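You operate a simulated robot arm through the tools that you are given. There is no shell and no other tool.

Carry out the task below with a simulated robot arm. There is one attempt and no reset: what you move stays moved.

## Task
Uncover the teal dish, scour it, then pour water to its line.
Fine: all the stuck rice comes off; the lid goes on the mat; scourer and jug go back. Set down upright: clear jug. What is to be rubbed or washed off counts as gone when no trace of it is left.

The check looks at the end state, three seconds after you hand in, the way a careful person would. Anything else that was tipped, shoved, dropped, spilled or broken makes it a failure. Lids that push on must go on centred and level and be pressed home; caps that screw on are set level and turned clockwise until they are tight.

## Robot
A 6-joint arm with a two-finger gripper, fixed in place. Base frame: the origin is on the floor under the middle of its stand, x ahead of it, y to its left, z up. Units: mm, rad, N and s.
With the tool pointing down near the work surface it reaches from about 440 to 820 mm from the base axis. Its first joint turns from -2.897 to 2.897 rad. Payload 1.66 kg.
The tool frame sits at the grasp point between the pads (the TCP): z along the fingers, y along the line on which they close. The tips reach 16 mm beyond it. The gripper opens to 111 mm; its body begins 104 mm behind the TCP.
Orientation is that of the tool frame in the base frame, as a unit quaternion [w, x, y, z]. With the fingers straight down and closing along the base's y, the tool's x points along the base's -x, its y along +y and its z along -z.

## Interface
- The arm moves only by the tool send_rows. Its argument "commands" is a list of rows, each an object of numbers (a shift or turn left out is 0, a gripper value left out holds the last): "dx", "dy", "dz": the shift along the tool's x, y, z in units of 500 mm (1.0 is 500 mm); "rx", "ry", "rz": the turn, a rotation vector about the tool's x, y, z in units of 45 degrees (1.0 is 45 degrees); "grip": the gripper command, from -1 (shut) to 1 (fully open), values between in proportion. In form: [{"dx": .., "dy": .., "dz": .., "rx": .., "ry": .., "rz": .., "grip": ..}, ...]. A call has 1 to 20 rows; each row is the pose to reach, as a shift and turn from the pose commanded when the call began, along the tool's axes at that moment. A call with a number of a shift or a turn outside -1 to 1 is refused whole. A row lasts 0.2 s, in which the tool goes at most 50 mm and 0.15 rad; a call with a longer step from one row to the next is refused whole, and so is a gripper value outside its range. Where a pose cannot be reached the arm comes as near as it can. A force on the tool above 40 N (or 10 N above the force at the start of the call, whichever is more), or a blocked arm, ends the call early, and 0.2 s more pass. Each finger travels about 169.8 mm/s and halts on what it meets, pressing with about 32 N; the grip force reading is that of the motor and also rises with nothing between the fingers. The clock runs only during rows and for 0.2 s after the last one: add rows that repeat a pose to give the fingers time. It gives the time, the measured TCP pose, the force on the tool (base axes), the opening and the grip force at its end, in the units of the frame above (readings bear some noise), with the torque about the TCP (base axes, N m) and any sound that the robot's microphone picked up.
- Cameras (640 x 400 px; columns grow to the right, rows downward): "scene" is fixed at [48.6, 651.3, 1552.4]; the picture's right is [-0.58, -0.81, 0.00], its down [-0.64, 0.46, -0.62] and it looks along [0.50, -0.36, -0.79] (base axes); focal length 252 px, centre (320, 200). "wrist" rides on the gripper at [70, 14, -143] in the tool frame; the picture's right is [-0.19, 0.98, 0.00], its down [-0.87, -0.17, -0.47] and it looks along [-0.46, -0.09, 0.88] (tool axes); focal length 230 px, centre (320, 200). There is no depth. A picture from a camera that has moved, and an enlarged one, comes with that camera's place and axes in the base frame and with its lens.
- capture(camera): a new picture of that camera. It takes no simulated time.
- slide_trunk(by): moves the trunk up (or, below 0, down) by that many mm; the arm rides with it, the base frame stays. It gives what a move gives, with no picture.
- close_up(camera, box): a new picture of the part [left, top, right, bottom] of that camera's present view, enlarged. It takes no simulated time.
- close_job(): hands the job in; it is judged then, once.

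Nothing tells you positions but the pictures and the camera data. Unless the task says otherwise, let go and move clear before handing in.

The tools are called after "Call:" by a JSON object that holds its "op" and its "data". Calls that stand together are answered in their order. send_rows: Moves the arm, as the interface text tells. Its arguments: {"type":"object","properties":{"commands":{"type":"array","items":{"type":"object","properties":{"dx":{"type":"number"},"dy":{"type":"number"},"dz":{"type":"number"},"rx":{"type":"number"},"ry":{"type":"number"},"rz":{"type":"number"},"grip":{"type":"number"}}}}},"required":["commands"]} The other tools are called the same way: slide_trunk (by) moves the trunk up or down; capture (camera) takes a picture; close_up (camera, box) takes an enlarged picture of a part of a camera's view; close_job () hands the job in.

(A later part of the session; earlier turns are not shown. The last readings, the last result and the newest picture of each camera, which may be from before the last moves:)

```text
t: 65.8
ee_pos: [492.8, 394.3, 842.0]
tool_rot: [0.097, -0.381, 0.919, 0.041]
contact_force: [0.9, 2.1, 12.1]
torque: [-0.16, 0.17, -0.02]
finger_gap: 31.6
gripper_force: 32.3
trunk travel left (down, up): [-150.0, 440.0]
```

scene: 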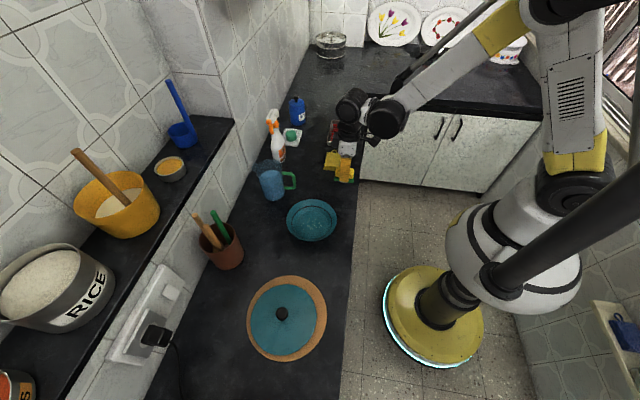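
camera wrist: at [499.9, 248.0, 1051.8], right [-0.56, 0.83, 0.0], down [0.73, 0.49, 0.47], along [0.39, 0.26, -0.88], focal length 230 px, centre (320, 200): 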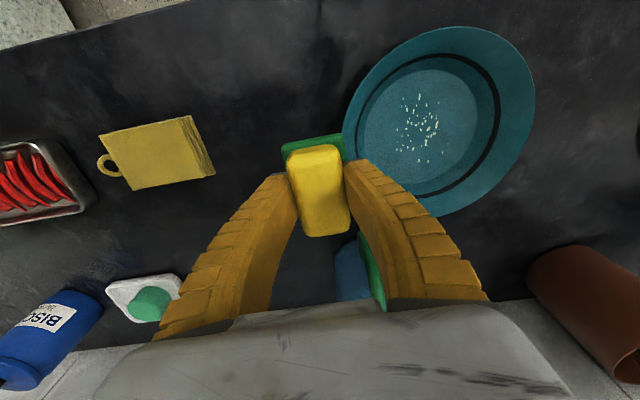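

Edge contact at ~12 N. Now spinning ±42° about the contact edge.

Call:
{"op": "send_rows", "data": {"commands": [{"dx": 0.00057, "dy": -0.00795, "dz": -0.00012, "rx": 0.0388, "rz": 0.1826, "grip": -1}, {"dx": 0.00227, "dy": -0.01572, "dz": -0.00048, "rx": 0.0776, "rz": 0.3652, "grip": -1}, {"dx": 0.00506, "dy": -0.02316, "dz": -0.00108, "rx": 0.1164, "rz": 0.5477, "grip": -1}, {"dx": 0.00889, "dy": -0.0301, "dz": -0.00189, "rx": 0.1552, "rz": 0.7303, "grip": -1}, {"dx": 0.01367, "dy": -0.0364, "dz": -0.0029, "rx": 0.194, "rz": 0.9129, "grip": -1}, {"dx": 0.01367, "dy": -0.0364, "dz": -0.0029, "rx": 0.194, "rz": 0.9129, "grip": -1}]}}

Call:
{"op": "close_up", "data": {"camera": "wrist", "box": [200, 20, 440, 270]}}

Call:
{"op": "close_up", "data": {"camera": "scene", "box": [280, 170, 350, 240]}}

```text
t: 67.2
ee_pos: [502.7, 376.1, 841.9]
tool_rot: [0.104, -0.025, 0.994, 0.003]
contact_force: [0.0, -1.1, 2.7]
torque: [0.0, 0.04, 0.01]
finger_gap: 29.7
gripper_force: 31.7
trunk travel left (down, up): [-150.0, 440.0]
```

```text
1.60 times, centred on (320, 145) of wrist
camera zoom: at [405.9, 383.5, 966.2], right [0.14, 0.99, 0.04], down [0.76, -0.13, 0.64], along [0.64, -0.06, -0.77], focal length 368 px, centre (320, 288)
```

zoom: 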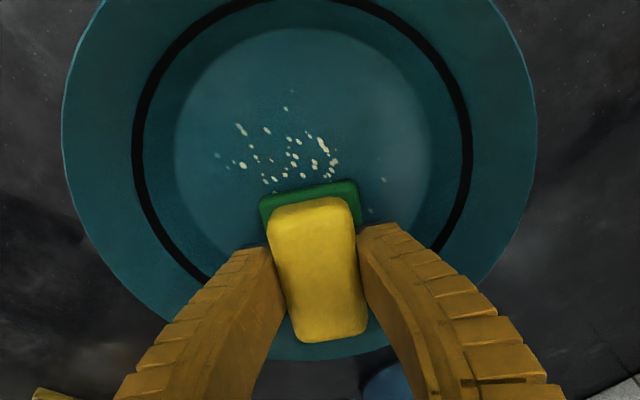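

```text
5.71 times, centred on (315, 205) of scene
camera zoom: at [48.6, 651.3, 1552.4], right [-0.58, -0.81, 0.0], down [-0.64, 0.46, -0.62], along [0.5, -0.36, -0.79], focal length 1442 px, centre (349, 171)
```

zoom: 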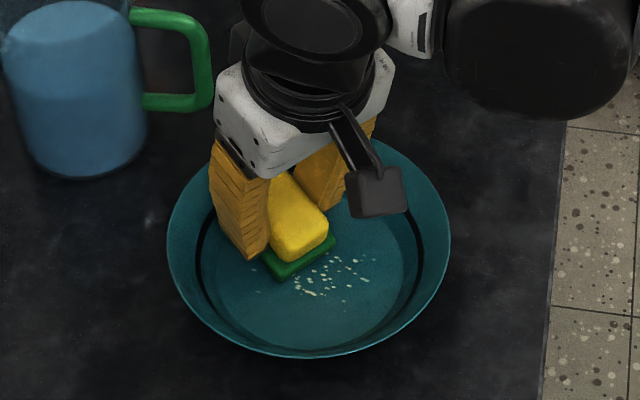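

The sponge slipped over the dish while the dish stayed still. Let me zoom on the rice to see if it's working.

Call:
{"op": "close_up", "data": {"camera": "scene", "box": [302, 205, 332, 225]}}

```text
16.00 times, centred on (317, 215) of scene
camera zoom: at [48.6, 651.3, 1552.4], right [-0.58, -0.81, 0.0], down [-0.64, 0.46, -0.62], along [0.5, -0.36, -0.79], focal length 4038 px, centre (368, -40)
```

zoom: 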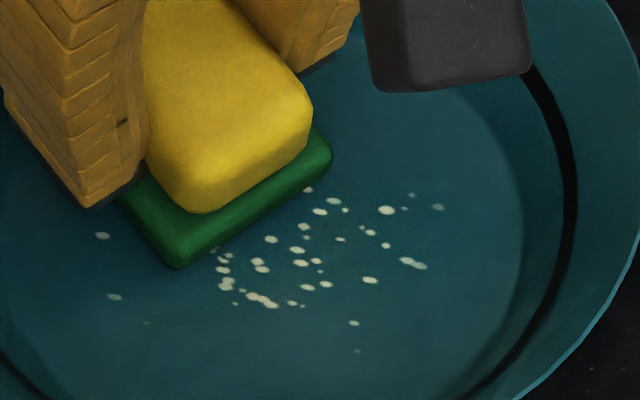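

Repeating the edge sweeps several times to see if the swept grains fade.

Call:
{"op": "send_rows", "data": {"commands": [{"dx": 0.00057, "dy": 0.00795, "dz": 0.0005, "rx": -0.0388, "rz": -0.1826, "grip": -1}, {"dx": 0.00227, "dy": 0.01572, "dz": 0.0005, "rx": -0.0776, "rz": -0.3652, "grip": -1}, {"dx": 0.00506, "dy": 0.02316, "dz": -0.0001, "rx": -0.1164, "rz": -0.5477, "grip": -1}, {"dx": 0.00889, "dy": 0.0301, "dz": -0.0009, "rx": -0.1552, "rz": -0.7303, "grip": -1}, {"dx": 0.01367, "dy": 0.0364, "dz": -0.0019, "rx": -0.194, "rz": -0.9129, "grip": -1}, {"dx": 0.00889, "dy": 0.0301, "dz": -0.0009, "rx": -0.1552, "rz": -0.7303, "grip": -1}, {"dx": 0.00506, "dy": 0.02316, "dz": -0.0001, "rx": -0.1164, "rz": -0.5477, "grip": -1}, {"dx": 0.00227, "dy": 0.01572, "dz": 0.0005, "rx": -0.0776, "rz": -0.3652, "grip": -1}, {"dx": 0.00057, "dy": 0.00795, "dz": 0.0009, "rx": -0.0388, "rz": -0.1826, "grip": -1}, {"dx": 0.0, "dy": 0.0, "dz": 0.001, "rx": 0.0, "rz": 0.0, "grip": -1}, {"dx": 0.00057, "dy": 0.00795, "dz": 0.0009, "rx": -0.0388, "rz": -0.1826, "grip": -1}, {"dx": 0.00227, "dy": 0.01572, "dz": 0.0005, "rx": -0.0776, "rz": -0.3652, "grip": -1}, {"dx": 0.00506, "dy": 0.02316, "dz": -0.0001, "rx": -0.1164, "rz": -0.5477, "grip": -1}, {"dx": 0.00889, "dy": 0.0301, "dz": -0.0009, "rx": -0.1552, "rz": -0.7303, "grip": -1}, {"dx": 0.01367, "dy": 0.0364, "dz": -0.0019, "rx": -0.194, "rz": -0.9129, "grip": -1}, {"dx": 0.00889, "dy": 0.0301, "dz": -0.0009, "rx": -0.1552, "rz": -0.7303, "grip": -1}, {"dx": 0.00506, "dy": 0.02316, "dz": -0.0001, "rx": -0.1164, "rz": -0.5477, "grip": -1}, {"dx": 0.00227, "dy": 0.01572, "dz": 0.0005, "rx": -0.0776, "rz": -0.3652, "grip": -1}, {"dx": 0.00057, "dy": 0.00795, "dz": 0.0009, "rx": -0.0388, "rz": -0.1826, "grip": -1}, {"dx": 0.0, "dy": 0.0, "dz": 0.001, "rx": 0.0, "rz": 0.0, "grip": -1}]}}

Call:
{"op": "close_up", "data": {"camera": "scene", "box": [302, 205, 332, 225]}}

Call:
{"op": "close_up", "data": {"camera": "wrist", "box": [200, 20, 440, 270]}}

```text
t: 71.4
ee_pos: [502.2, 375.9, 840.7]
tool_rot: [0.105, -0.025, 0.994, 0.003]
contact_force: [1.9, 0.3, 9.3]
torque: [-0.06, 0.14, -0.04]
finger_gap: 30.4
gripper_force: 32.2
trunk travel left (down, up): [-150.0, 440.0]
```

```text
16.00 times, centred on (317, 215) of scene
camera zoom: at [48.6, 651.3, 1552.4], right [-0.58, -0.81, 0.0], down [-0.64, 0.46, -0.62], along [0.5, -0.36, -0.79], focal length 4038 px, centre (368, -40)
```

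zoom: 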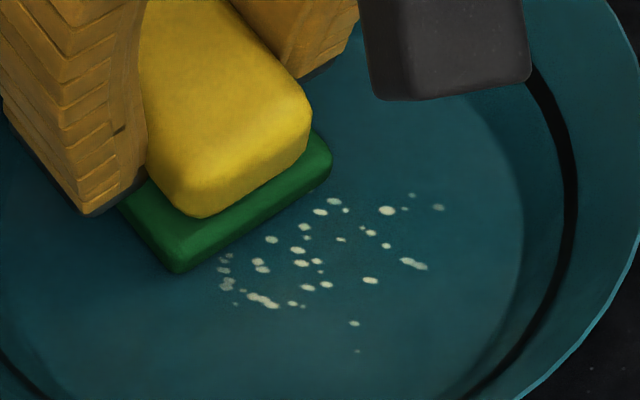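

```text
1.60 times, centred on (320, 145) of wrist
camera zoom: at [405.3, 384.0, 964.7], right [0.14, 0.99, 0.04], down [0.76, -0.13, 0.64], along [0.64, -0.06, -0.77], focal length 368 px, centre (320, 288)
```

zoom: 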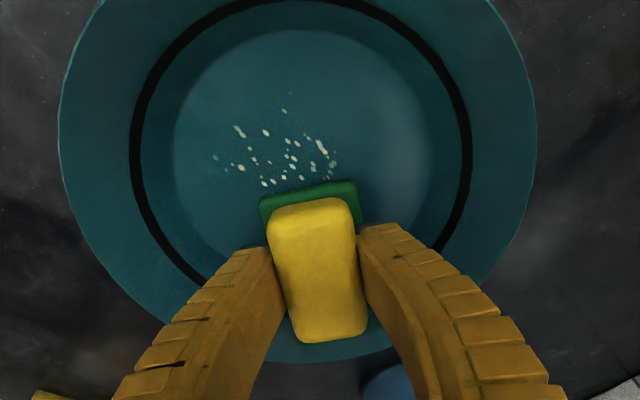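

It works: several grains have vanished and others faded — slip under force does it. I'll reposition with a smaller tilt so the sponge's body covers the rice, pivoting about its base-side edge.

Call:
{"op": "send_rows", "data": {"commands": [{"dx": -0.0036, "dy": 0.00795, "dz": -0.0197, "rx": -0.0388, "rz": -0.1826, "grip": -1}, {"dx": -0.0019, "dy": 0.01572, "dz": -0.02, "rx": -0.0776, "rz": -0.3652, "grip": -1}, {"dx": 0.0009, "dy": 0.02316, "dz": -0.0206, "rx": -0.1164, "rz": -0.5477, "grip": -1}, {"dx": 0.0047, "dy": 0.0301, "dz": -0.02145, "rx": -0.1552, "rz": -0.7303, "grip": -1}, {"dx": 0.0095, "dy": 0.0364, "dz": -0.02246, "rx": -0.194, "rz": -0.9129, "grip": -1}, {"dx": 0.0095, "dy": 0.0364, "dz": -0.02246, "rx": -0.194, "rz": -0.9129, "grip": -1}]}}

Call:
{"op": "send_rows", "data": {"commands": [{"dx": 0.02, "dz": 0.0, "ry": 0.06, "grip": -1}, {"dx": 0.0459, "dz": 0.003, "ry": 0.1333, "grip": -1}, {"dx": 0.0459, "dz": 0.0074, "ry": 0.1333, "grip": -1}, {"dx": 0.0459, "dz": 0.0074, "ry": 0.1333, "grip": -1}]}}

Call:
{"op": "close_up", "data": {"camera": "wrist", "box": [200, 20, 440, 270]}}

Call:
{"op": "close_up", "data": {"camera": "scene", "box": [280, 170, 350, 240]}}

```text
t: 72.8
ee_pos: [494.1, 395.5, 850.4]
tool_rot: [0.096, -0.381, 0.919, 0.04]
contact_force: [0.1, -0.4, -0.9]
torque: [-0.05, -0.02, -0.02]
finger_gap: 29.1
gripper_force: 32.0
trunk travel left (down, up): [-150.0, 440.0]
```

```text
t: 73.8
ee_pos: [477.2, 379.3, 841.8]
tool_rot: [0.049, -0.382, 0.923, 0.02]
contact_force: [-0.8, 1.0, -1.4]
torque: [-0.02, 0.0, -0.01]
finger_gap: 29.4
gripper_force: 31.7
trunk travel left (down, up): [-150.0, 440.0]
```

```text
1.60 times, centred on (320, 145) of wrist
camera zoom: at [410.0, 327.9, 975.9], right [-0.56, 0.83, 0.02], down [0.69, 0.46, 0.56], along [0.45, 0.33, -0.83], focal length 368 px, centre (320, 288)
```

zoom: 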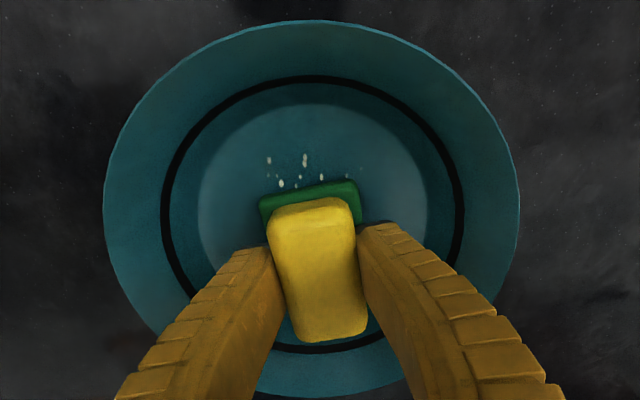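

```text
5.71 times, centred on (315, 205) of scene
camera zoom: at [48.6, 651.3, 1552.4], right [-0.58, -0.81, 0.0], down [-0.64, 0.46, -0.62], along [0.5, -0.36, -0.79], focal length 1442 px, centre (349, 171)
```

zoom: 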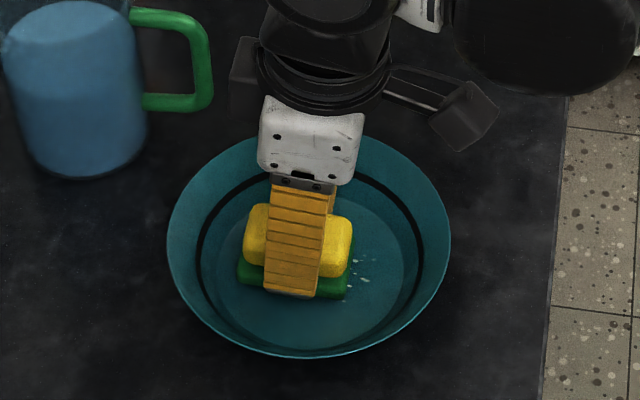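

Call:
{"op": "send_rows", "data": {"commands": [{"dx": 0.0199, "dz": -0.0021, "grip": -1}, {"dx": 0.0205, "dz": 0.0037, "grip": -1}, {"dx": 0.0205, "dz": 0.0037, "grip": -1}]}}

Call:
{"op": "send_rows", "data": {"commands": [{"dx": 0.0002, "dz": 0.002, "grip": -1}, {"dx": 0.0002, "dz": 0.002, "grip": -1}]}}

```text
t: 74.6
ee_pos: [470.5, 370.8, 840.7]
tool_rot: [0.049, -0.382, 0.923, 0.019]
contact_force: [0.1, 0.1, 0.3]
torque: [-0.01, 0.0, 0.0]
finger_gap: 29.4
gripper_force: 31.6
trunk travel left (down, up): [-150.0, 440.0]
```

```text
t: 75.2
ee_pos: [471.6, 371.0, 838.5]
tool_rot: [0.048, -0.384, 0.922, 0.02]
contact_force: [1.2, 0.2, 0.1]
torque: [0.01, 0.0, -0.01]
finger_gap: 29.5
gripper_force: 32.2
trunk travel left (down, up): [-150.0, 440.0]
```

Call:
{"op": "send_rows", "data": {"commands": [{"dx": 0.0002, "dz": 0.002, "grip": -1}, {"dx": 0.0002, "dz": 0.002, "grip": -1}]}}

Call:
{"op": "send_rows", "data": {"commands": [{"dx": 0.0002, "dz": 0.002, "grip": -1}, {"dx": 0.0002, "dz": 0.002, "grip": -1}]}}

```text
t: 75.8
ee_pos: [470.5, 369.3, 839.0]
tool_rot: [0.049, -0.383, 0.922, 0.02]
contact_force: [1.8, -0.2, 3.4]
torque: [-0.07, 0.04, 0.01]
finger_gap: 30.1
gripper_force: 31.8
trunk travel left (down, up): [-150.0, 440.0]
```

```text
t: 76.4
ee_pos: [471.0, 371.6, 836.5]
tool_rot: [0.048, -0.382, 0.923, 0.02]
contact_force: [-0.6, 1.4, 12.8]
torque: [-0.28, 0.3, -0.04]
finger_gap: 32.0
gripper_force: 32.2
trunk travel left (down, up): [-150.0, 440.0]
```

Edge pressed at ~13 N. Sweeping ±34° about that edge, with the body covering the rice.

Call:
{"op": "send_rows", "data": {"commands": [{"dx": 0.00065, "dy": -0.00891, "dz": -0.0001, "rx": 0.0195, "rz": 0.1856, "grip": -1}, {"dx": 0.00259, "dy": -0.01763, "dz": -0.0003, "rx": 0.039, "rz": 0.3713, "grip": -1}, {"dx": 0.00577, "dy": -0.02597, "dz": -0.0006, "rx": 0.0585, "rz": 0.5569, "grip": -1}, {"dx": 0.01014, "dy": -0.03376, "dz": -0.0011, "rx": 0.078, "rz": 0.7426, "grip": -1}, {"dx": 0.00577, "dy": -0.02597, "dz": -0.0006, "rx": 0.0585, "rz": 0.5569, "grip": -1}, {"dx": 0.00259, "dy": -0.01763, "dz": -0.0003, "rx": 0.039, "rz": 0.3713, "grip": -1}, {"dx": 0.00065, "dy": -0.00891, "dz": -0.0001, "rx": 0.0195, "rz": 0.1856, "grip": -1}, {"grip": -1}, {"dx": 0.00065, "dy": 0.00891, "dz": -0.0001, "rx": -0.0195, "rz": -0.1856, "grip": -1}, {"dx": 0.00259, "dy": 0.01763, "dz": -0.0003, "rx": -0.039, "rz": -0.3713, "grip": -1}, {"dx": 0.00577, "dy": 0.02597, "dz": -0.0006, "rx": -0.0585, "rz": -0.5569, "grip": -1}, {"dx": 0.01014, "dy": 0.03376, "dz": -0.0011, "rx": -0.078, "rz": -0.7426, "grip": -1}, {"dx": 0.00577, "dy": 0.02597, "dz": -0.0006, "rx": -0.0585, "rz": -0.5569, "grip": -1}, {"dx": 0.00259, "dy": 0.01763, "dz": -0.0003, "rx": -0.039, "rz": -0.3713, "grip": -1}, {"dx": 0.00065, "dy": 0.00891, "dz": -0.0001, "rx": -0.0195, "rz": -0.1856, "grip": -1}, {"grip": -1}]}}

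Call:
{"op": "close_up", "data": {"camera": "wrist", "box": [200, 20, 440, 270]}}

Call:
{"op": "close_up", "data": {"camera": "scene", "box": [280, 170, 350, 240]}}

```text
t: 79.8
ee_pos: [471.7, 371.6, 837.5]
tool_rot: [0.049, -0.381, 0.923, 0.021]
contact_force: [0.1, 1.2, 7.7]
torque: [-0.17, 0.15, -0.05]
finger_gap: 30.2
gripper_force: 32.3
trunk travel left (down, up): [-150.0, 440.0]
```

```text
1.60 times, centred on (320, 145) of wrist
camera zoom: at [403.2, 320.8, 970.1], right [-0.56, 0.83, 0.02], down [0.69, 0.45, 0.56], along [0.46, 0.33, -0.83], focal length 368 px, centre (320, 288)
```

zoom: 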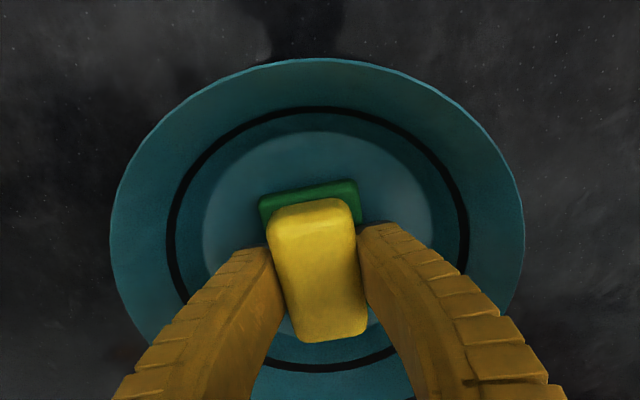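

```text
5.71 times, centred on (315, 205) of scene
camera zoom: at [48.6, 651.3, 1552.4], right [-0.58, -0.81, 0.0], down [-0.64, 0.46, -0.62], along [0.5, -0.36, -0.79], focal length 1442 px, centre (349, 171)
```

zoom: 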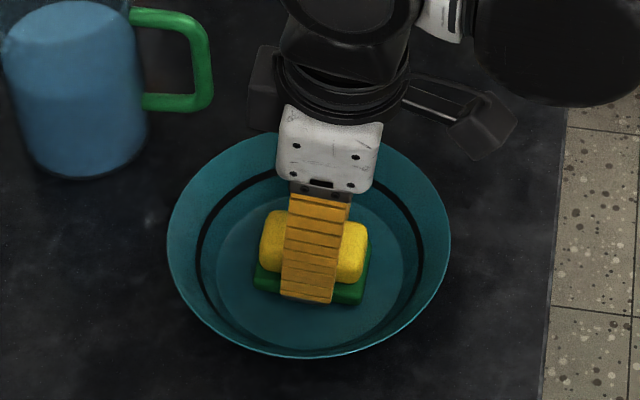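

The dish stayed put and no grains show outside the sponge. I'll do another sweep set before looking underneath.

Call:
{"op": "send_rows", "data": {"commands": [{"dx": 0.00065, "dy": -0.00891, "dz": 0.0004, "rx": 0.0195, "rz": 0.1856, "grip": -1}, {"dx": 0.00259, "dy": -0.01763, "dz": 0.0002, "rx": 0.039, "rz": 0.3713, "grip": -1}, {"dx": 0.00577, "dy": -0.02597, "dz": -0.0001, "rx": 0.0585, "rz": 0.5569, "grip": -1}, {"dx": 0.01014, "dy": -0.03376, "dz": -0.0006, "rx": 0.078, "rz": 0.7426, "grip": -1}, {"dx": 0.01558, "dy": -0.04082, "dz": -0.0011, "rx": 0.0975, "rz": 0.9282, "grip": -1}, {"dx": 0.01014, "dy": -0.03376, "dz": -0.0006, "rx": 0.078, "rz": 0.7426, "grip": -1}, {"dx": 0.00577, "dy": -0.02597, "dz": -0.0001, "rx": 0.0585, "rz": 0.5569, "grip": -1}, {"dx": 0.00259, "dy": -0.01763, "dz": 0.0002, "rx": 0.039, "rz": 0.3713, "grip": -1}, {"dx": 0.00065, "dy": -0.00891, "dz": 0.0004, "rx": 0.0195, "rz": 0.1856, "grip": -1}, {"dz": 0.0005, "grip": -1}, {"dx": 0.00065, "dy": 0.00891, "dz": 0.0004, "rx": -0.0195, "rz": -0.1856, "grip": -1}, {"dx": 0.00259, "dy": 0.01763, "dz": 0.0002, "rx": -0.039, "rz": -0.3713, "grip": -1}, {"dx": 0.00577, "dy": 0.02597, "dz": -0.0001, "rx": -0.0585, "rz": -0.5569, "grip": -1}, {"dx": 0.01014, "dy": 0.03376, "dz": -0.0006, "rx": -0.078, "rz": -0.7426, "grip": -1}, {"dx": 0.01558, "dy": 0.04082, "dz": -0.0011, "rx": -0.0975, "rz": -0.9282, "grip": -1}, {"dx": 0.01014, "dy": 0.03376, "dz": -0.0006, "rx": -0.078, "rz": -0.7426, "grip": -1}, {"dx": 0.00577, "dy": 0.02597, "dz": -0.0001, "rx": -0.0585, "rz": -0.5569, "grip": -1}, {"dx": 0.00259, "dy": 0.01763, "dz": 0.0002, "rx": -0.039, "rz": -0.3713, "grip": -1}, {"dx": 0.00065, "dy": 0.00891, "dz": 0.0004, "rx": -0.0195, "rz": -0.1856, "grip": -1}, {"dz": 0.0005, "grip": -1}]}}

Call:
{"op": "send_rows", "data": {"commands": [{"dx": -0.004, "dz": -0.03, "grip": -1}, {"dx": -0.009, "dz": -0.08, "grip": -1}, {"dx": -0.014, "dz": -0.14, "grip": -1}, {"dx": -0.016, "dz": -0.16, "dy": -0.08, "grip": -1}, {"dx": -0.016, "dz": -0.16, "dy": -0.16, "grip": -1}, {"dx": -0.016, "dz": -0.16, "dy": -0.2, "grip": -1}]}}

Call:
{"op": "close_up", "data": {"camera": "scene", "box": [302, 205, 332, 225]}}

Call:
{"op": "close_up", "data": {"camera": "scene", "box": [280, 170, 350, 240]}}

Call:
{"op": "close_up", "data": {"camera": "wrist", "box": [340, 0, 540, 200]}}

```text
t: 84.0
ee_pos: [471.6, 370.0, 836.6]
tool_rot: [0.049, -0.382, 0.923, 0.021]
contact_force: [0.2, 0.1, 5.0]
torque: [-0.08, 0.07, 0.03]
finger_gap: 30.1
gripper_force: 32.1
trunk travel left (down, up): [-150.0, 440.0]
```

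```text
t: 85.4
ee_pos: [542.6, 303.0, 917.2]
tool_rot: [0.049, -0.383, 0.922, 0.02]
contact_force: [0.0, 0.0, -0.6]
torque: [-0.02, 0.01, 0.0]
finger_gap: 29.3
gripper_force: 31.9
trunk travel left (down, up): [-150.0, 440.0]
```

```text
16.00 times, centred on (317, 215) of scene
camera zoom: at [48.6, 651.3, 1552.4], right [-0.58, -0.81, 0.0], down [-0.64, 0.46, -0.62], along [0.5, -0.36, -0.79], focal length 4038 px, centre (368, -40)
```

zoom: 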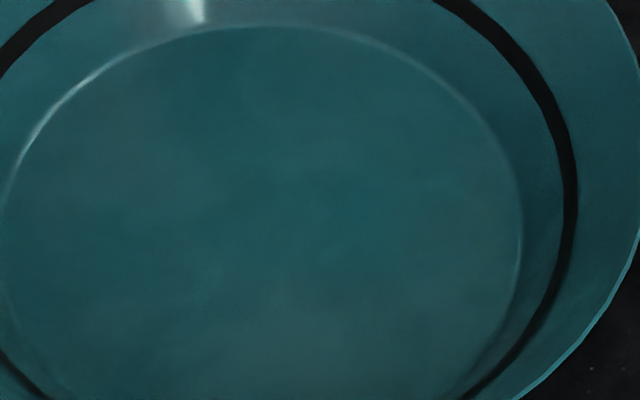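

```text
5.71 times, centred on (315, 205) of scene
camera zoom: at [48.6, 651.3, 1552.4], right [-0.58, -0.81, 0.0], down [-0.64, 0.46, -0.62], along [0.5, -0.36, -0.79], focal length 1442 px, centre (349, 171)
```

zoom: 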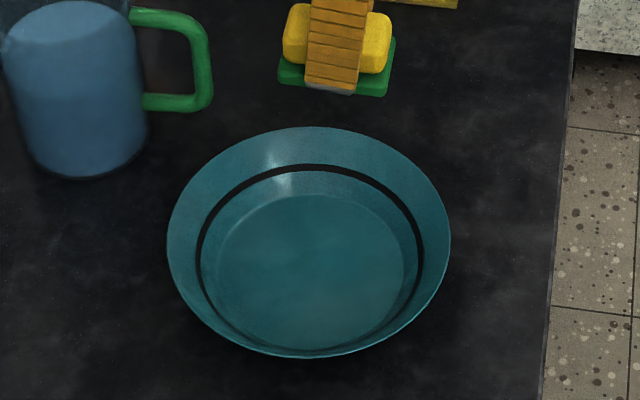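

```text
2.00 times, centred on (440, 100) of wrist
camera zoom: at [474.9, 251.4, 1050.2], right [-0.56, 0.83, 0.02], down [0.69, 0.46, 0.56], along [0.45, 0.33, -0.83], focal length 460 px, centre (80, 400)
```

zoom: 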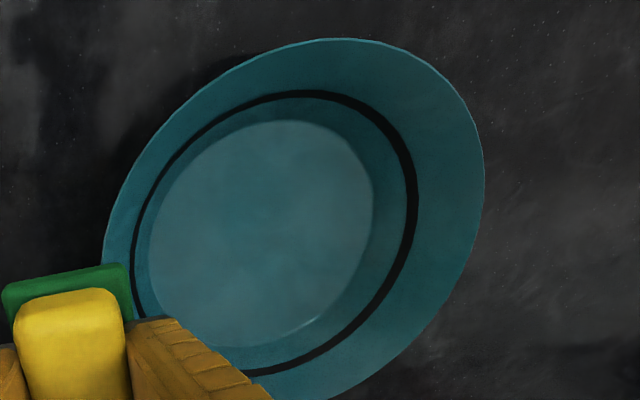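

The dish looks clean. I'll zoom much further into the former cluster areas to check for any faint trace.

Call:
{"op": "close_up", "data": {"camera": "scene", "box": [306, 214, 320, 224]}}

Call:
{"op": "close_up", "data": {"camera": "scene", "box": [314, 208, 328, 218]}}

Call:
{"op": "close_up", "data": {"camera": "scene", "box": [300, 208, 314, 218]}}

Call:
{"op": "close_up", "data": {"camera": "wrist", "box": [380, 30, 480, 110]}}

```text
16.00 times, centred on (313, 219) of scene
camera zoom: at [48.6, 651.3, 1552.4], right [-0.58, -0.81, 0.0], down [-0.64, 0.46, -0.62], along [0.5, -0.36, -0.79], focal length 4038 px, centre (432, -104)
```

zoom: 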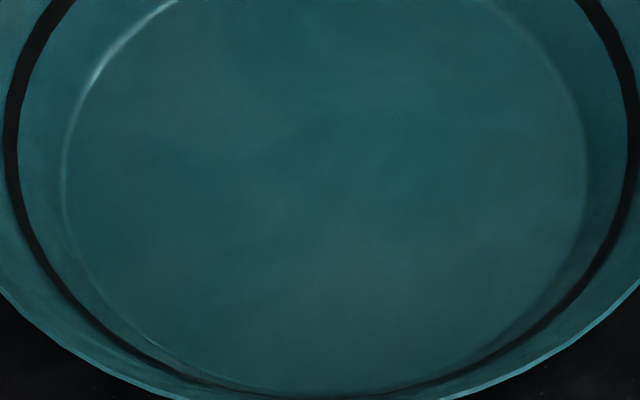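

```text
16.00 times, centred on (321, 213) of scene
camera zoom: at [48.6, 651.3, 1552.4], right [-0.58, -0.81, 0.0], down [-0.64, 0.46, -0.62], along [0.5, -0.36, -0.79], focal length 4038 px, centre (304, -8)
```

zoom: 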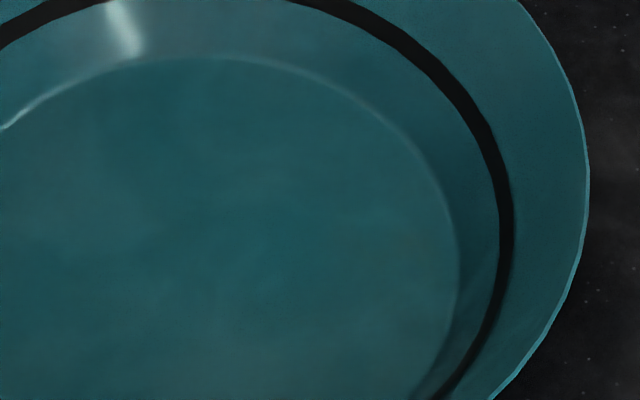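

```text
16.00 times, centred on (307, 213) of scene
camera zoom: at [48.6, 651.3, 1552.4], right [-0.58, -0.81, 0.0], down [-0.64, 0.46, -0.62], along [0.5, -0.36, -0.79], focal length 4038 px, centre (528, -8)
```

zoom: 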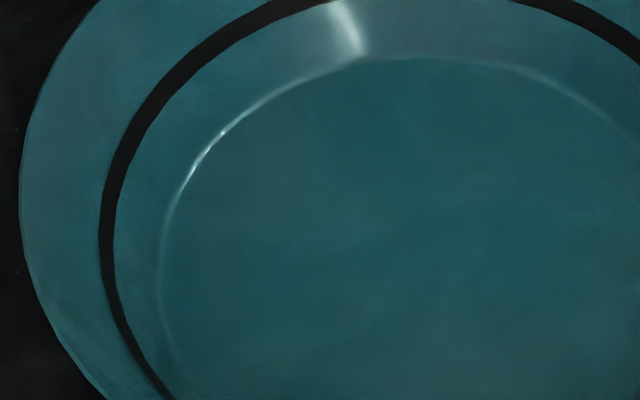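

```text
5.00 times, centred on (430, 70) of wrist
camera zoom: at [474.9, 251.4, 1050.2], right [-0.56, 0.83, 0.02], down [0.69, 0.46, 0.56], along [0.45, 0.33, -0.83], focal length 1150 px, centre (-230, 850)
```

zoom: 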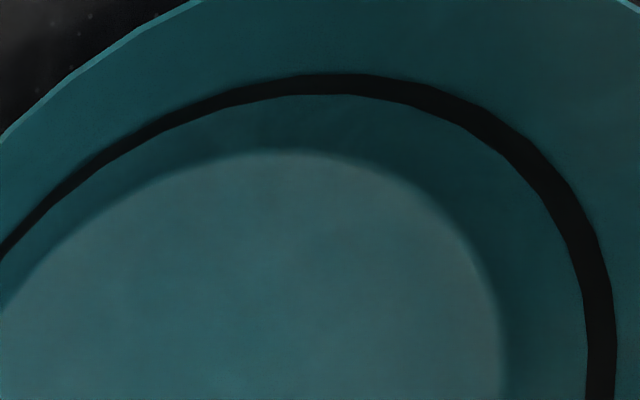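

It looks fully clean even at high zoom. To be safe I'll do one more sweep set with a slightly different pivot, then restore the dish's position by dragging it with the flat sponge.

Call:
{"op": "send_rows", "data": {"commands": [{"dy": 0.08, "grip": -1}, {"dy": 0.16, "dx": -0.002, "grip": -1}, {"dy": 0.2, "dx": -0.004, "grip": -1}, {"dy": 0.2, "dx": -0.004, "dz": 0.06, "grip": -1}, {"dy": 0.2, "dx": -0.004, "dz": 0.12, "grip": -1}, {"dy": 0.2, "dx": -0.004, "dz": 0.15, "grip": -1}, {"dy": 0.2, "dx": -0.0039, "dz": 0.1615, "grip": -1}, {"dy": 0.2, "dx": -0.0039, "dz": 0.1615, "grip": -1}]}}

```text
t: 87.2
ee_pos: [480.8, 378.4, 836.4]
tool_rot: [0.049, -0.382, 0.923, 0.02]
contact_force: [1.1, 0.5, 8.1]
torque: [-0.18, 0.18, 0.02]
finger_gap: 30.2
gripper_force: 32.3
trunk travel left (down, up): [-150.0, 440.0]
```

Call:
{"op": "send_rows", "data": {"commands": [{"dx": 0.00065, "dy": -0.00891, "dz": 0.0004, "rx": 0.0195, "rz": 0.1856, "grip": -1}, {"dx": 0.00259, "dy": -0.01763, "dz": 0.0002, "rx": 0.039, "rz": 0.3713, "grip": -1}, {"dx": 0.00577, "dy": -0.02597, "dz": -0.0001, "rx": 0.0585, "rz": 0.5569, "grip": -1}, {"dx": 0.01014, "dy": -0.03376, "dz": -0.0006, "rx": 0.078, "rz": 0.7426, "grip": -1}, {"dx": 0.00577, "dy": -0.02597, "dz": -0.0001, "rx": 0.0585, "rz": 0.5569, "grip": -1}, {"dx": 0.00259, "dy": -0.01763, "dz": 0.0002, "rx": 0.039, "rz": 0.3713, "grip": -1}, {"dx": 0.00065, "dy": -0.00891, "dz": 0.0004, "rx": 0.0195, "rz": 0.1856, "grip": -1}, {"dz": 0.0005, "grip": -1}, {"dx": 0.00065, "dy": 0.00891, "dz": 0.0004, "rx": -0.0195, "rz": -0.1856, "grip": -1}, {"dx": 0.00259, "dy": 0.01763, "dz": 0.0002, "rx": -0.039, "rz": -0.3713, "grip": -1}, {"dx": 0.00577, "dy": 0.02597, "dz": -0.0001, "rx": -0.0585, "rz": -0.5569, "grip": -1}, {"dx": 0.01014, "dy": 0.03376, "dz": -0.0006, "rx": -0.078, "rz": -0.7426, "grip": -1}, {"dx": 0.00577, "dy": 0.02597, "dz": -0.0001, "rx": -0.0585, "rz": -0.5569, "grip": -1}, {"dx": 0.00259, "dy": 0.01763, "dz": 0.0002, "rx": -0.039, "rz": -0.3713, "grip": -1}, {"dx": 0.00065, "dy": 0.00891, "dz": 0.0004, "rx": -0.0195, "rz": -0.1856, "grip": -1}, {"dz": 0.0005, "grip": -1}]}}

Call:
{"op": "close_up", "data": {"camera": "scene", "box": [280, 170, 350, 240]}}

```text
t: 90.6
ee_pos: [478.5, 379.0, 837.1]
tool_rot: [0.048, -0.381, 0.923, 0.02]
contact_force: [-0.1, 0.3, 0.4]
torque: [0.0, 0.0, -0.02]
finger_gap: 29.2
gripper_force: 32.1
trunk travel left (down, up): [-150.0, 440.0]
```

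```text
5.71 times, centred on (315, 205) of scene
camera zoom: at [48.6, 651.3, 1552.4], right [-0.58, -0.81, 0.0], down [-0.64, 0.46, -0.62], along [0.5, -0.36, -0.79], focal length 1442 px, centre (349, 171)
```

zoom: 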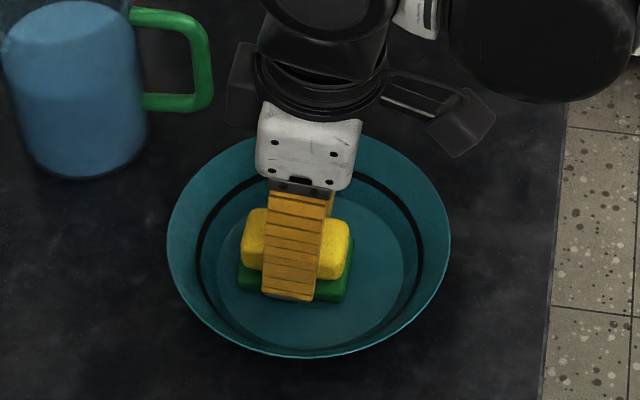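

Dish still in place and clean. Now I'll level the sponge, press flat at the dish centre and drag the dish back to its original spot.

Call:
{"op": "send_rows", "data": {"commands": [{"dx": -0.0021, "dz": -0.0199, "grip": -1}, {"dx": 0.004, "dz": -0.02, "ry": 0.06, "grip": -1}, {"dx": 0.0088, "dz": -0.021, "ry": 0.1333, "grip": -1}, {"dx": 0.0088, "dz": -0.021, "ry": 0.1333, "grip": -1}]}}

Call:
{"op": "send_rows", "data": {"commands": [{"dz": 0.008, "grip": -1}, {"dz": 0.016, "grip": -1}, {"dz": 0.021, "grip": -1}, {"dz": 0.023, "grip": -1}, {"dz": 0.023, "grip": -1}]}}

```text
t: 91.6
ee_pos: [474.5, 375.2, 845.0]
tool_rot: [0.0, -0.383, 0.924, 0.0]
contact_force: [0.3, 0.2, -0.3]
torque: [0.03, -0.02, 0.01]
finger_gap: 29.4
gripper_force: 32.0
trunk travel left (down, up): [-150.0, 440.0]
```

```text
t: 92.8
ee_pos: [474.5, 373.3, 836.3]
tool_rot: [0.001, -0.382, 0.924, 0.001]
contact_force: [2.6, 4.0, 17.5]
torque: [0.47, -0.48, 0.04]
finger_gap: 33.8
gripper_force: 31.9
trunk travel left (down, up): [-150.0, 440.0]
```

Call:
{"op": "send_rows", "data": {"commands": [{"dy": 0.01, "dz": -0.0008, "grip": -1}, {"dy": 0.02, "dz": -0.0008, "grip": -1}, {"dy": 0.03, "dz": -0.0008, "grip": -1}, {"dy": 0.04, "dz": -0.0008, "grip": -1}, {"dy": 0.05, "dz": -0.0008, "grip": -1}, {"dy": 0.06, "dz": -0.0008, "grip": -1}, {"dy": 0.062, "dz": -0.0008, "grip": -1}]}}

Call:
{"op": "close_up", "data": {"camera": "scene", "box": [280, 170, 350, 240]}}

```text
t: 94.4
ee_pos: [453.0, 395.2, 834.6]
tool_rot: [0.001, -0.383, 0.924, 0.0]
contact_force: [6.3, -3.4, 15.9]
torque: [0.38, -0.52, -0.27]
finger_gap: 34.4
gripper_force: 32.2
trunk travel left (down, up): [-150.0, 440.0]
```

```text
5.71 times, centred on (315, 205) of scene
camera zoom: at [48.6, 651.3, 1552.4], right [-0.58, -0.81, 0.0], down [-0.64, 0.46, -0.62], along [0.5, -0.36, -0.79], focal length 1442 px, centre (349, 171)
```

zoom: 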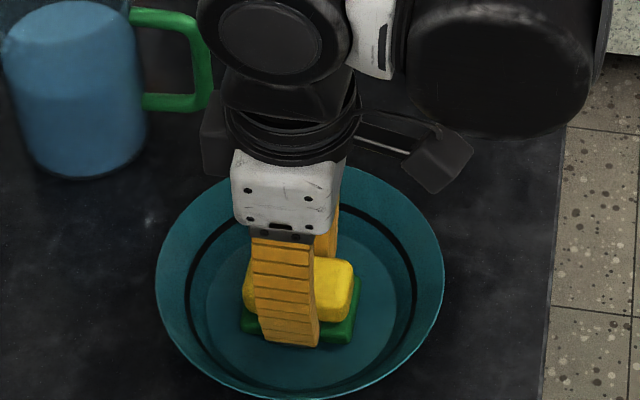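

The dish is back within a few mm of its start. Now lifting the sponge away and checking how it sits in the grip.

Call:
{"op": "send_rows", "data": {"commands": [{"dz": -0.02, "grip": -1}, {"dz": -0.07, "grip": -1}, {"dz": -0.13, "grip": -1}, {"dz": -0.18, "grip": -1}, {"dz": -0.18, "dx": 0.05, "dy": -0.08, "grip": -1}, {"dz": -0.18, "dx": 0.1, "dy": -0.16, "grip": -1}, {"dz": -0.18, "dx": 0.14, "dy": -0.23, "grip": -1}, {"dz": -0.18, "dx": 0.175, "dy": -0.285, "grip": -1}, {"dz": -0.18, "dx": 0.185, "dy": -0.3028, "grip": -1}, {"dz": -0.18, "dx": 0.185, "dy": -0.3028, "grip": -1}]}}

Call:
{"op": "close_up", "data": {"camera": "wrist", "box": [220, 120, 420, 260]}}

Call:
{"op": "close_up", "data": {"camera": "scene", "box": [310, 145, 370, 215]}}

Call:
{"op": "close_up", "data": {"camera": "scene", "box": [280, 185, 345, 245]}}

```text
t: 96.6
ee_pos: [491.2, 225.5, 922.5]
tool_rot: [0.0, -0.382, 0.924, 0.0]
contact_force: [-0.7, 0.4, -0.3]
torque: [0.01, 0.01, 0.02]
finger_gap: 29.4
gripper_force: 31.3
trunk travel left (down, up): [-150.0, 440.0]
```

```text
2.86 times, centred on (320, 190) of wrist
camera zoom: at [435.6, 184.4, 1064.9], right [-0.56, 0.83, 0.0], down [0.73, 0.49, 0.47], along [0.39, 0.26, -0.88], focal length 657 px, centre (320, 229)
```

zoom: 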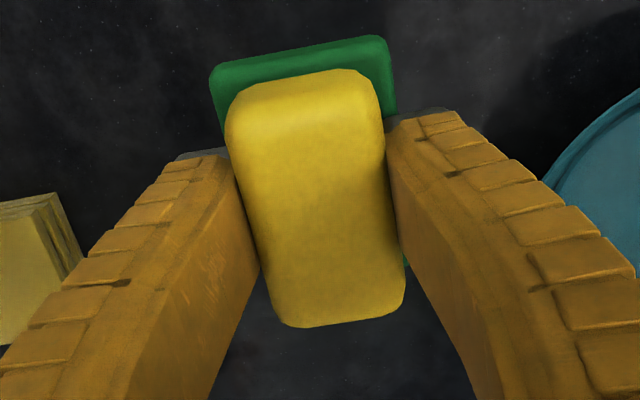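

```text
5.71 times, centred on (340, 180) of scene
camera zoom: at [48.6, 651.3, 1552.4], right [-0.58, -0.81, 0.0], down [-0.64, 0.46, -0.62], along [0.5, -0.36, -0.79], focal length 1442 px, centre (206, 314)
```

zoom: 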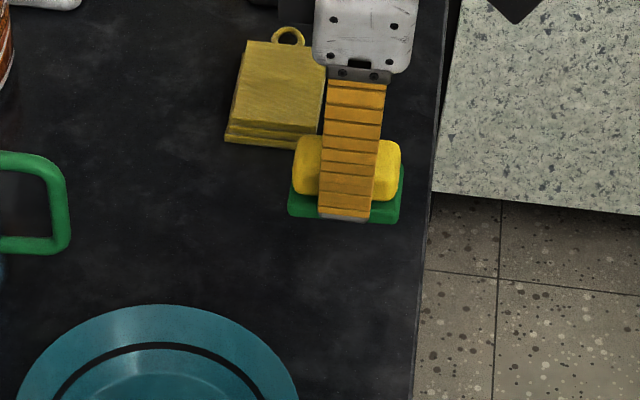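

```text
6.67 times, centred on (312, 215) of scene
camera zoom: at [48.6, 651.3, 1552.4], right [-0.58, -0.81, 0.0], down [-0.64, 0.46, -0.62], along [0.5, -0.36, -0.79], focal length 1683 px, centre (370, 100)
```

zoom: 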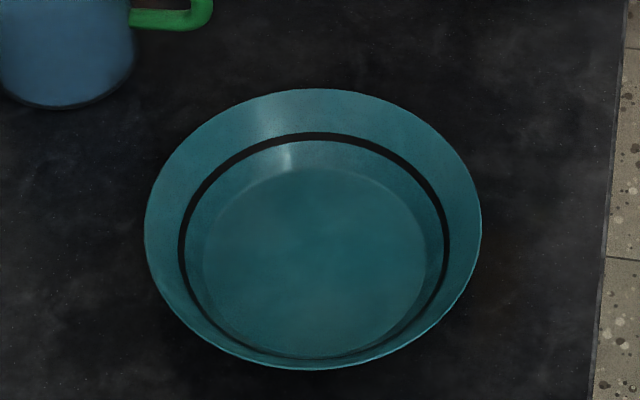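

Dish is spotless. The sponge needs a small correction (+4, −2 mm) to be over its original spot; lowering it there.

Call:
{"op": "send_rows", "data": {"commands": [{"dx": -0.0035, "dy": -0.0078, "dz": 0.05, "grip": -1}, {"dx": -0.0035, "dy": -0.0078, "dz": 0.11, "grip": -1}, {"dx": -0.0035, "dy": -0.0078, "dz": 0.16, "grip": -1}, {"dx": -0.0035, "dy": -0.0078, "dz": 0.177, "grip": -1}, {"dx": -0.0035, "dy": -0.0078, "dz": 0.177, "grip": -1}]}}

Call:
{"op": "send_rows", "data": {"commands": [{"dz": 0.004, "grip": -1}, {"dz": 0.004, "grip": -1}]}}

```text
t: 97.8
ee_pos: [498.7, 222.9, 836.4]
tool_rot: [0.001, -0.382, 0.924, -0.001]
contact_force: [0.2, -0.8, -0.6]
torque: [0.0, 0.02, 0.0]
finger_gap: 29.3
gripper_force: 32.4
trunk travel left (down, up): [-150.0, 440.0]
```

```text
t: 98.4
ee_pos: [498.3, 223.1, 834.4]
tool_rot: [-0.001, -0.382, 0.924, 0.0]
contact_force: [-0.2, -0.6, 0.5]
torque: [-0.03, 0.0, 0.0]
finger_gap: 29.6
gripper_force: 32.4
trunk travel left (down, up): [-150.0, 440.0]
```

Call:
{"op": "send_rows", "data": {"commands": [{"dx": 0.0035, "dy": 0.0035, "dz": 0.004, "grip": -1}, {"dx": 0.0035, "dy": 0.0035, "dz": 0.008, "grip": -1}, {"dx": 0.0035, "dy": 0.0035, "dz": 0.008, "grip": -1}]}}

Call:
{"op": "send_rows", "data": {"commands": [{"dz": 0.002, "grip": -1}, {"dz": 0.002, "grip": -1}]}}

Call:
{"op": "close_up", "data": {"camera": "scene", "box": [310, 165, 370, 215]}}

```text
t: 99.2
ee_pos: [495.1, 223.4, 831.3]
tool_rot: [0.001, -0.383, 0.924, 0.0]
contact_force: [3.7, 2.8, 10.7]
torque: [0.32, -0.34, 0.04]
finger_gap: 31.2
gripper_force: 32.7
trunk travel left (down, up): [-150.0, 440.0]
```

```text
t: 99.8
ee_pos: [496.5, 223.4, 830.2]
tool_rot: [0.0, -0.383, 0.924, 0.0]
contact_force: [-0.4, 0.2, 14.5]
torque: [0.41, -0.36, -0.03]
finger_gap: 32.5
gripper_force: 32.5
trunk travel left (down, up): [-150.0, 440.0]
```

```text
8.00 times, centred on (340, 190) of scene
camera zoom: at [48.6, 651.3, 1552.4], right [-0.58, -0.81, 0.0], down [-0.64, 0.46, -0.62], along [0.5, -0.36, -0.79], focal length 2019 px, centre (160, 280)
```

zoom: 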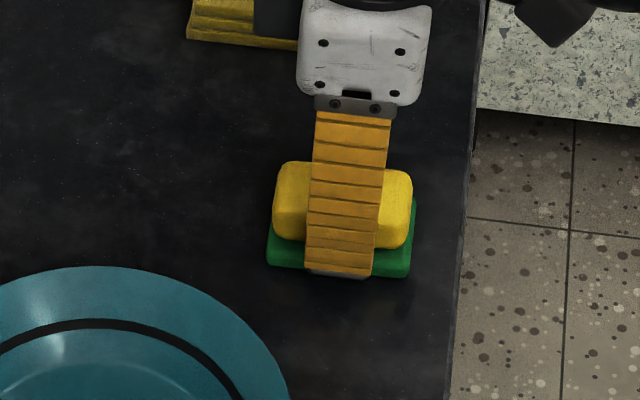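

Sponge is over its original place, one end touching. Opening gently so it settles flat, then rising.

Call:
{"op": "send_rows", "data": {"commands": [{"dz": -0.001, "grip": -0.6}, {"dz": -0.001, "grip": -0.3}, {"dz": -0.001, "grip": 0.0}, {"dz": -0.001, "grip": 0.3}, {"dz": -0.001, "grip": 0.3}]}}

Call:
{"op": "send_rows", "data": {"commands": [{"dz": -0.03, "grip": 0.3}, {"dz": -0.09, "grip": 0.3}, {"dz": -0.17, "grip": 0.3}, {"dz": -0.25, "grip": 0.3}]}}

Call:
{"op": "close_up", "data": {"camera": "scene", "box": [310, 165, 370, 215]}}

Call:
{"op": "capture", "data": {"camera": "wrist"}}

Call:
{"op": "capture", "data": {"camera": "scene"}}

```text
t: 101.0
ee_pos: [496.6, 223.0, 829.8]
tool_rot: [0.001, -0.383, 0.924, 0.001]
contact_force: [-0.3, 0.7, 0.8]
torque: [-0.02, 0.0, 0.03]
finger_gap: 73.6
gripper_force: 1.5
trunk travel left (down, up): [-150.0, 440.0]
```

```text
t: 102.0
ee_pos: [496.4, 219.1, 951.8]
tool_rot: [0.0, -0.383, 0.924, 0.0]
contact_force: [-0.4, 0.7, 0.3]
torque: [-0.02, 0.03, -0.01]
finger_gap: 73.8
gripper_force: 1.0
trunk travel left (down, up): [-150.0, 440.0]
```

```text
8.00 times, centred on (340, 190) of scene
camera zoom: at [48.6, 651.3, 1552.4], right [-0.58, -0.81, 0.0], down [-0.64, 0.46, -0.62], along [0.5, -0.36, -0.79], focal length 2019 px, centre (160, 280)
```

zoom: 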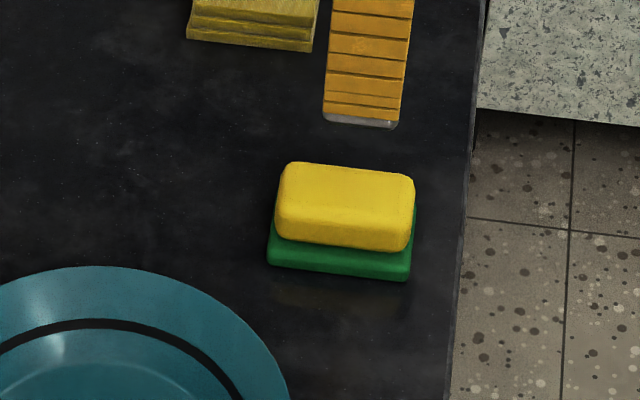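

```text
taken
camera wrist: at [438.0, 178.5, 1094.6], right [-0.56, 0.83, 0.0], down [0.73, 0.49, 0.47], along [0.39, 0.26, -0.88], focal length 230 px, centre (320, 200)
```

wrist: 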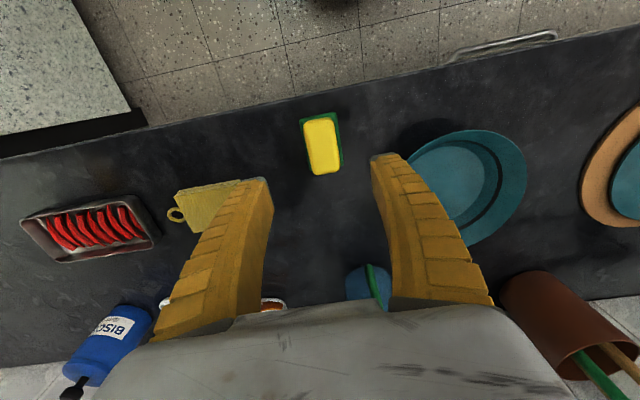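

```text
taken
```

scene: 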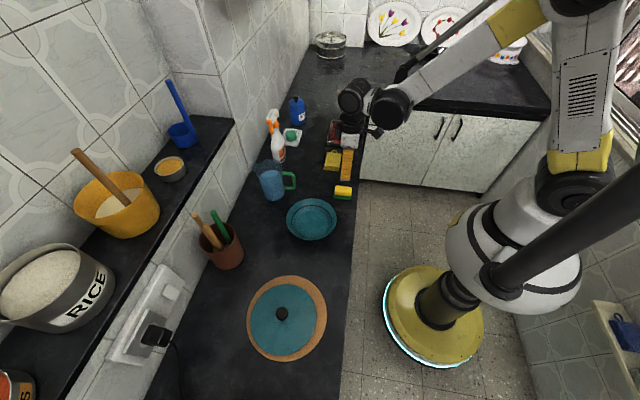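

Sponge is back flat in place and the dish is clean. Next is the jug; I plan to grip its body from above across its width (no leverage on the handle), so first I'll move to get a good view and reorient the wrist.

Call:
{"op": "send_rows", "data": {"commands": [{"dx": -0.03, "dz": -0.03, "rz": 0.186, "grip": 0.3}, {"dx": -0.06, "dz": -0.06, "rz": 0.372, "grip": 0.3}, {"dx": -0.09, "dz": -0.09, "rz": 0.558, "grip": 0.3}, {"dx": -0.12, "dz": -0.12, "rz": 0.744, "grip": 0.3}, {"dx": -0.14, "dz": -0.14, "rz": 0.93, "grip": 0.3}, {"dx": -0.14, "dz": -0.14, "rz": 0.93, "grip": 0.3}]}}

Call:
{"op": "send_rows", "data": {"commands": [{"rz": 0.186}, {"rz": 0.372}, {"rz": 0.558}, {"rz": 0.744}, {"rz": 0.93}, {"rz": 0.93}]}}

Call:
{"op": "capture", "data": {"camera": "wrist"}}

```text
t: 103.4
ee_pos: [544.7, 270.2, 1024.6]
tool_rot: [0.0, -0.027, 1.0, 0.0]
contact_force: [-0.6, 0.4, 0.4]
torque: [-0.03, -0.03, 0.0]
finger_gap: 73.9
gripper_force: 1.3
trunk travel left (down, up): [-150.0, 440.0]
```

```text
t: 104.8
ee_pos: [545.9, 271.9, 1024.5]
tool_rot: [0.0, 0.332, 0.943, 0.0]
contact_force: [0.4, -0.4, 0.2]
torque: [-0.03, 0.01, 0.01]
finger_gap: 73.6
gripper_force: 0.9
trunk travel left (down, up): [-150.0, 440.0]
```

```text
taken
camera wrist: at [501.4, 325.3, 1166.5], right [0.76, 0.65, 0.0], down [0.57, -0.67, 0.47], along [0.31, -0.36, -0.88], focal length 230 px, centre (320, 200)
```

wrist: 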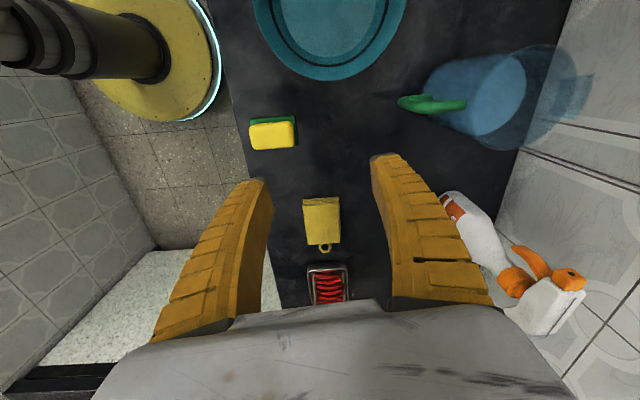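

Call:
{"op": "send_rows", "data": {"commands": [{"dx": 0.008, "dy": 0.07, "dz": -0.008, "rz": 0.186}, {"dx": 0.016, "dy": 0.14, "dz": -0.016, "rz": 0.372}, {"dx": 0.024, "dy": 0.21, "dz": -0.024, "rz": 0.558}, {"dx": 0.032, "dy": 0.28, "dz": -0.032, "rz": 0.744}, {"dx": 0.04, "dy": 0.353, "dz": -0.04, "rz": 0.93}, {"dx": 0.04, "dy": 0.353, "dz": -0.04, "rz": 0.93}]}}

Call:
{"op": "send_rows", "data": {"commands": [{"rz": 0.13}, {"rz": 0.26}, {"rz": 0.39}, {"rz": 0.39}]}}

Call:
{"op": "capture", "data": {"camera": "wrist"}}

Call:
{"op": "capture", "data": {"camera": "scene"}}

```text
t: 106.2
ee_pos: [640.2, 424.8, 1044.4]
tool_rot: [0.0, 0.647, 0.763, 0.0]
contact_force: [1.2, 0.6, -0.5]
torque: [-0.03, 0.02, -0.03]
finger_gap: 73.6
gripper_force: 1.3
trunk travel left (down, up): [-150.0, 440.0]
```

```text
t: 107.2
ee_pos: [638.8, 423.2, 1044.1]
tool_rot: [0.0, 0.755, 0.655, 0.0]
contact_force: [-0.3, 0.0, -0.5]
torque: [0.0, 0.0, 0.03]
finger_gap: 73.8
gripper_force: 1.5
trunk travel left (down, up): [-150.0, 440.0]
```

```text
taken
camera wrist: at [664.1, 489.5, 1186.0], right [0.94, -0.33, 0.0], down [-0.29, -0.83, 0.47], along [-0.15, -0.45, -0.88], focal length 230 px, centre (320, 200)
```

wrist: 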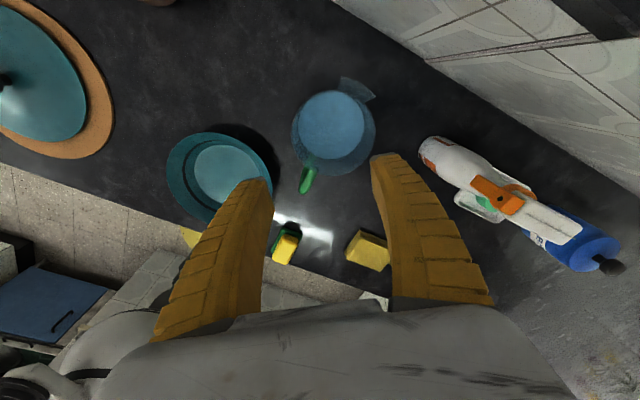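

```text
taken
```

scene: 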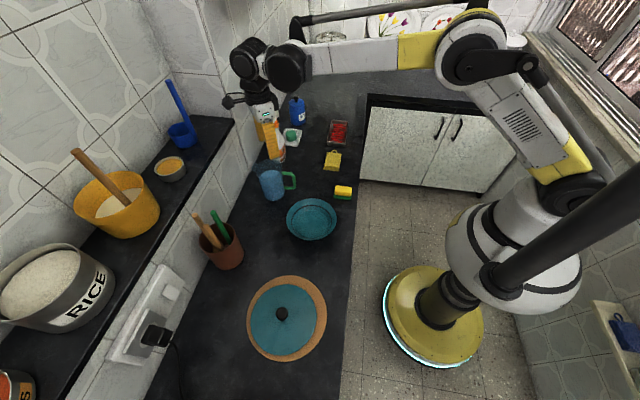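

Call:
{"op": "close_up", "data": {"camera": "wrist", "box": [260, 60, 420, 220]}}

Call:
{"op": "close_up", "data": {"camera": "scene", "box": [245, 145, 310, 210]}}

```text
2.50 times, centred on (340, 140) of wrist
camera zoom: at [664.1, 489.5, 1186.0], right [0.94, -0.33, 0.0], down [-0.29, -0.83, 0.47], along [-0.15, -0.45, -0.88], focal length 575 px, centre (270, 350)
```

zoom: 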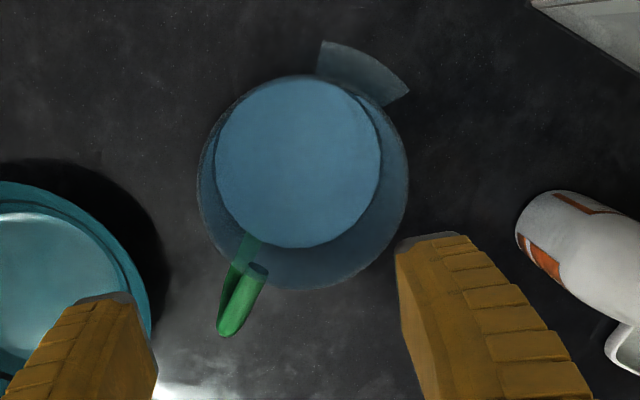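

```text
6.15 times, centred on (278, 178) of scene
camera zoom: at [48.6, 651.3, 1552.4], right [-0.58, -0.81, 0.0], down [-0.64, 0.46, -0.62], along [0.5, -0.36, -0.79], focal length 1553 px, centre (582, 338)
```

zoom: 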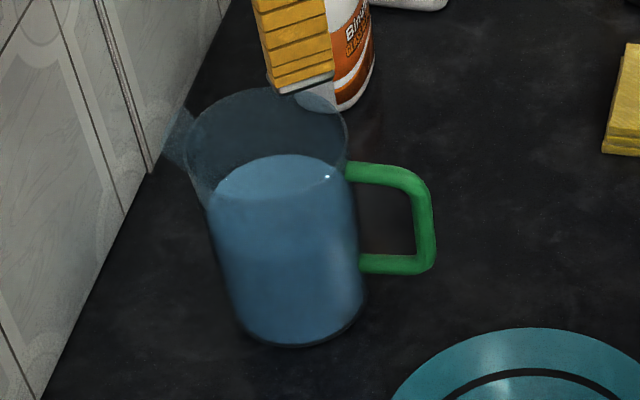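

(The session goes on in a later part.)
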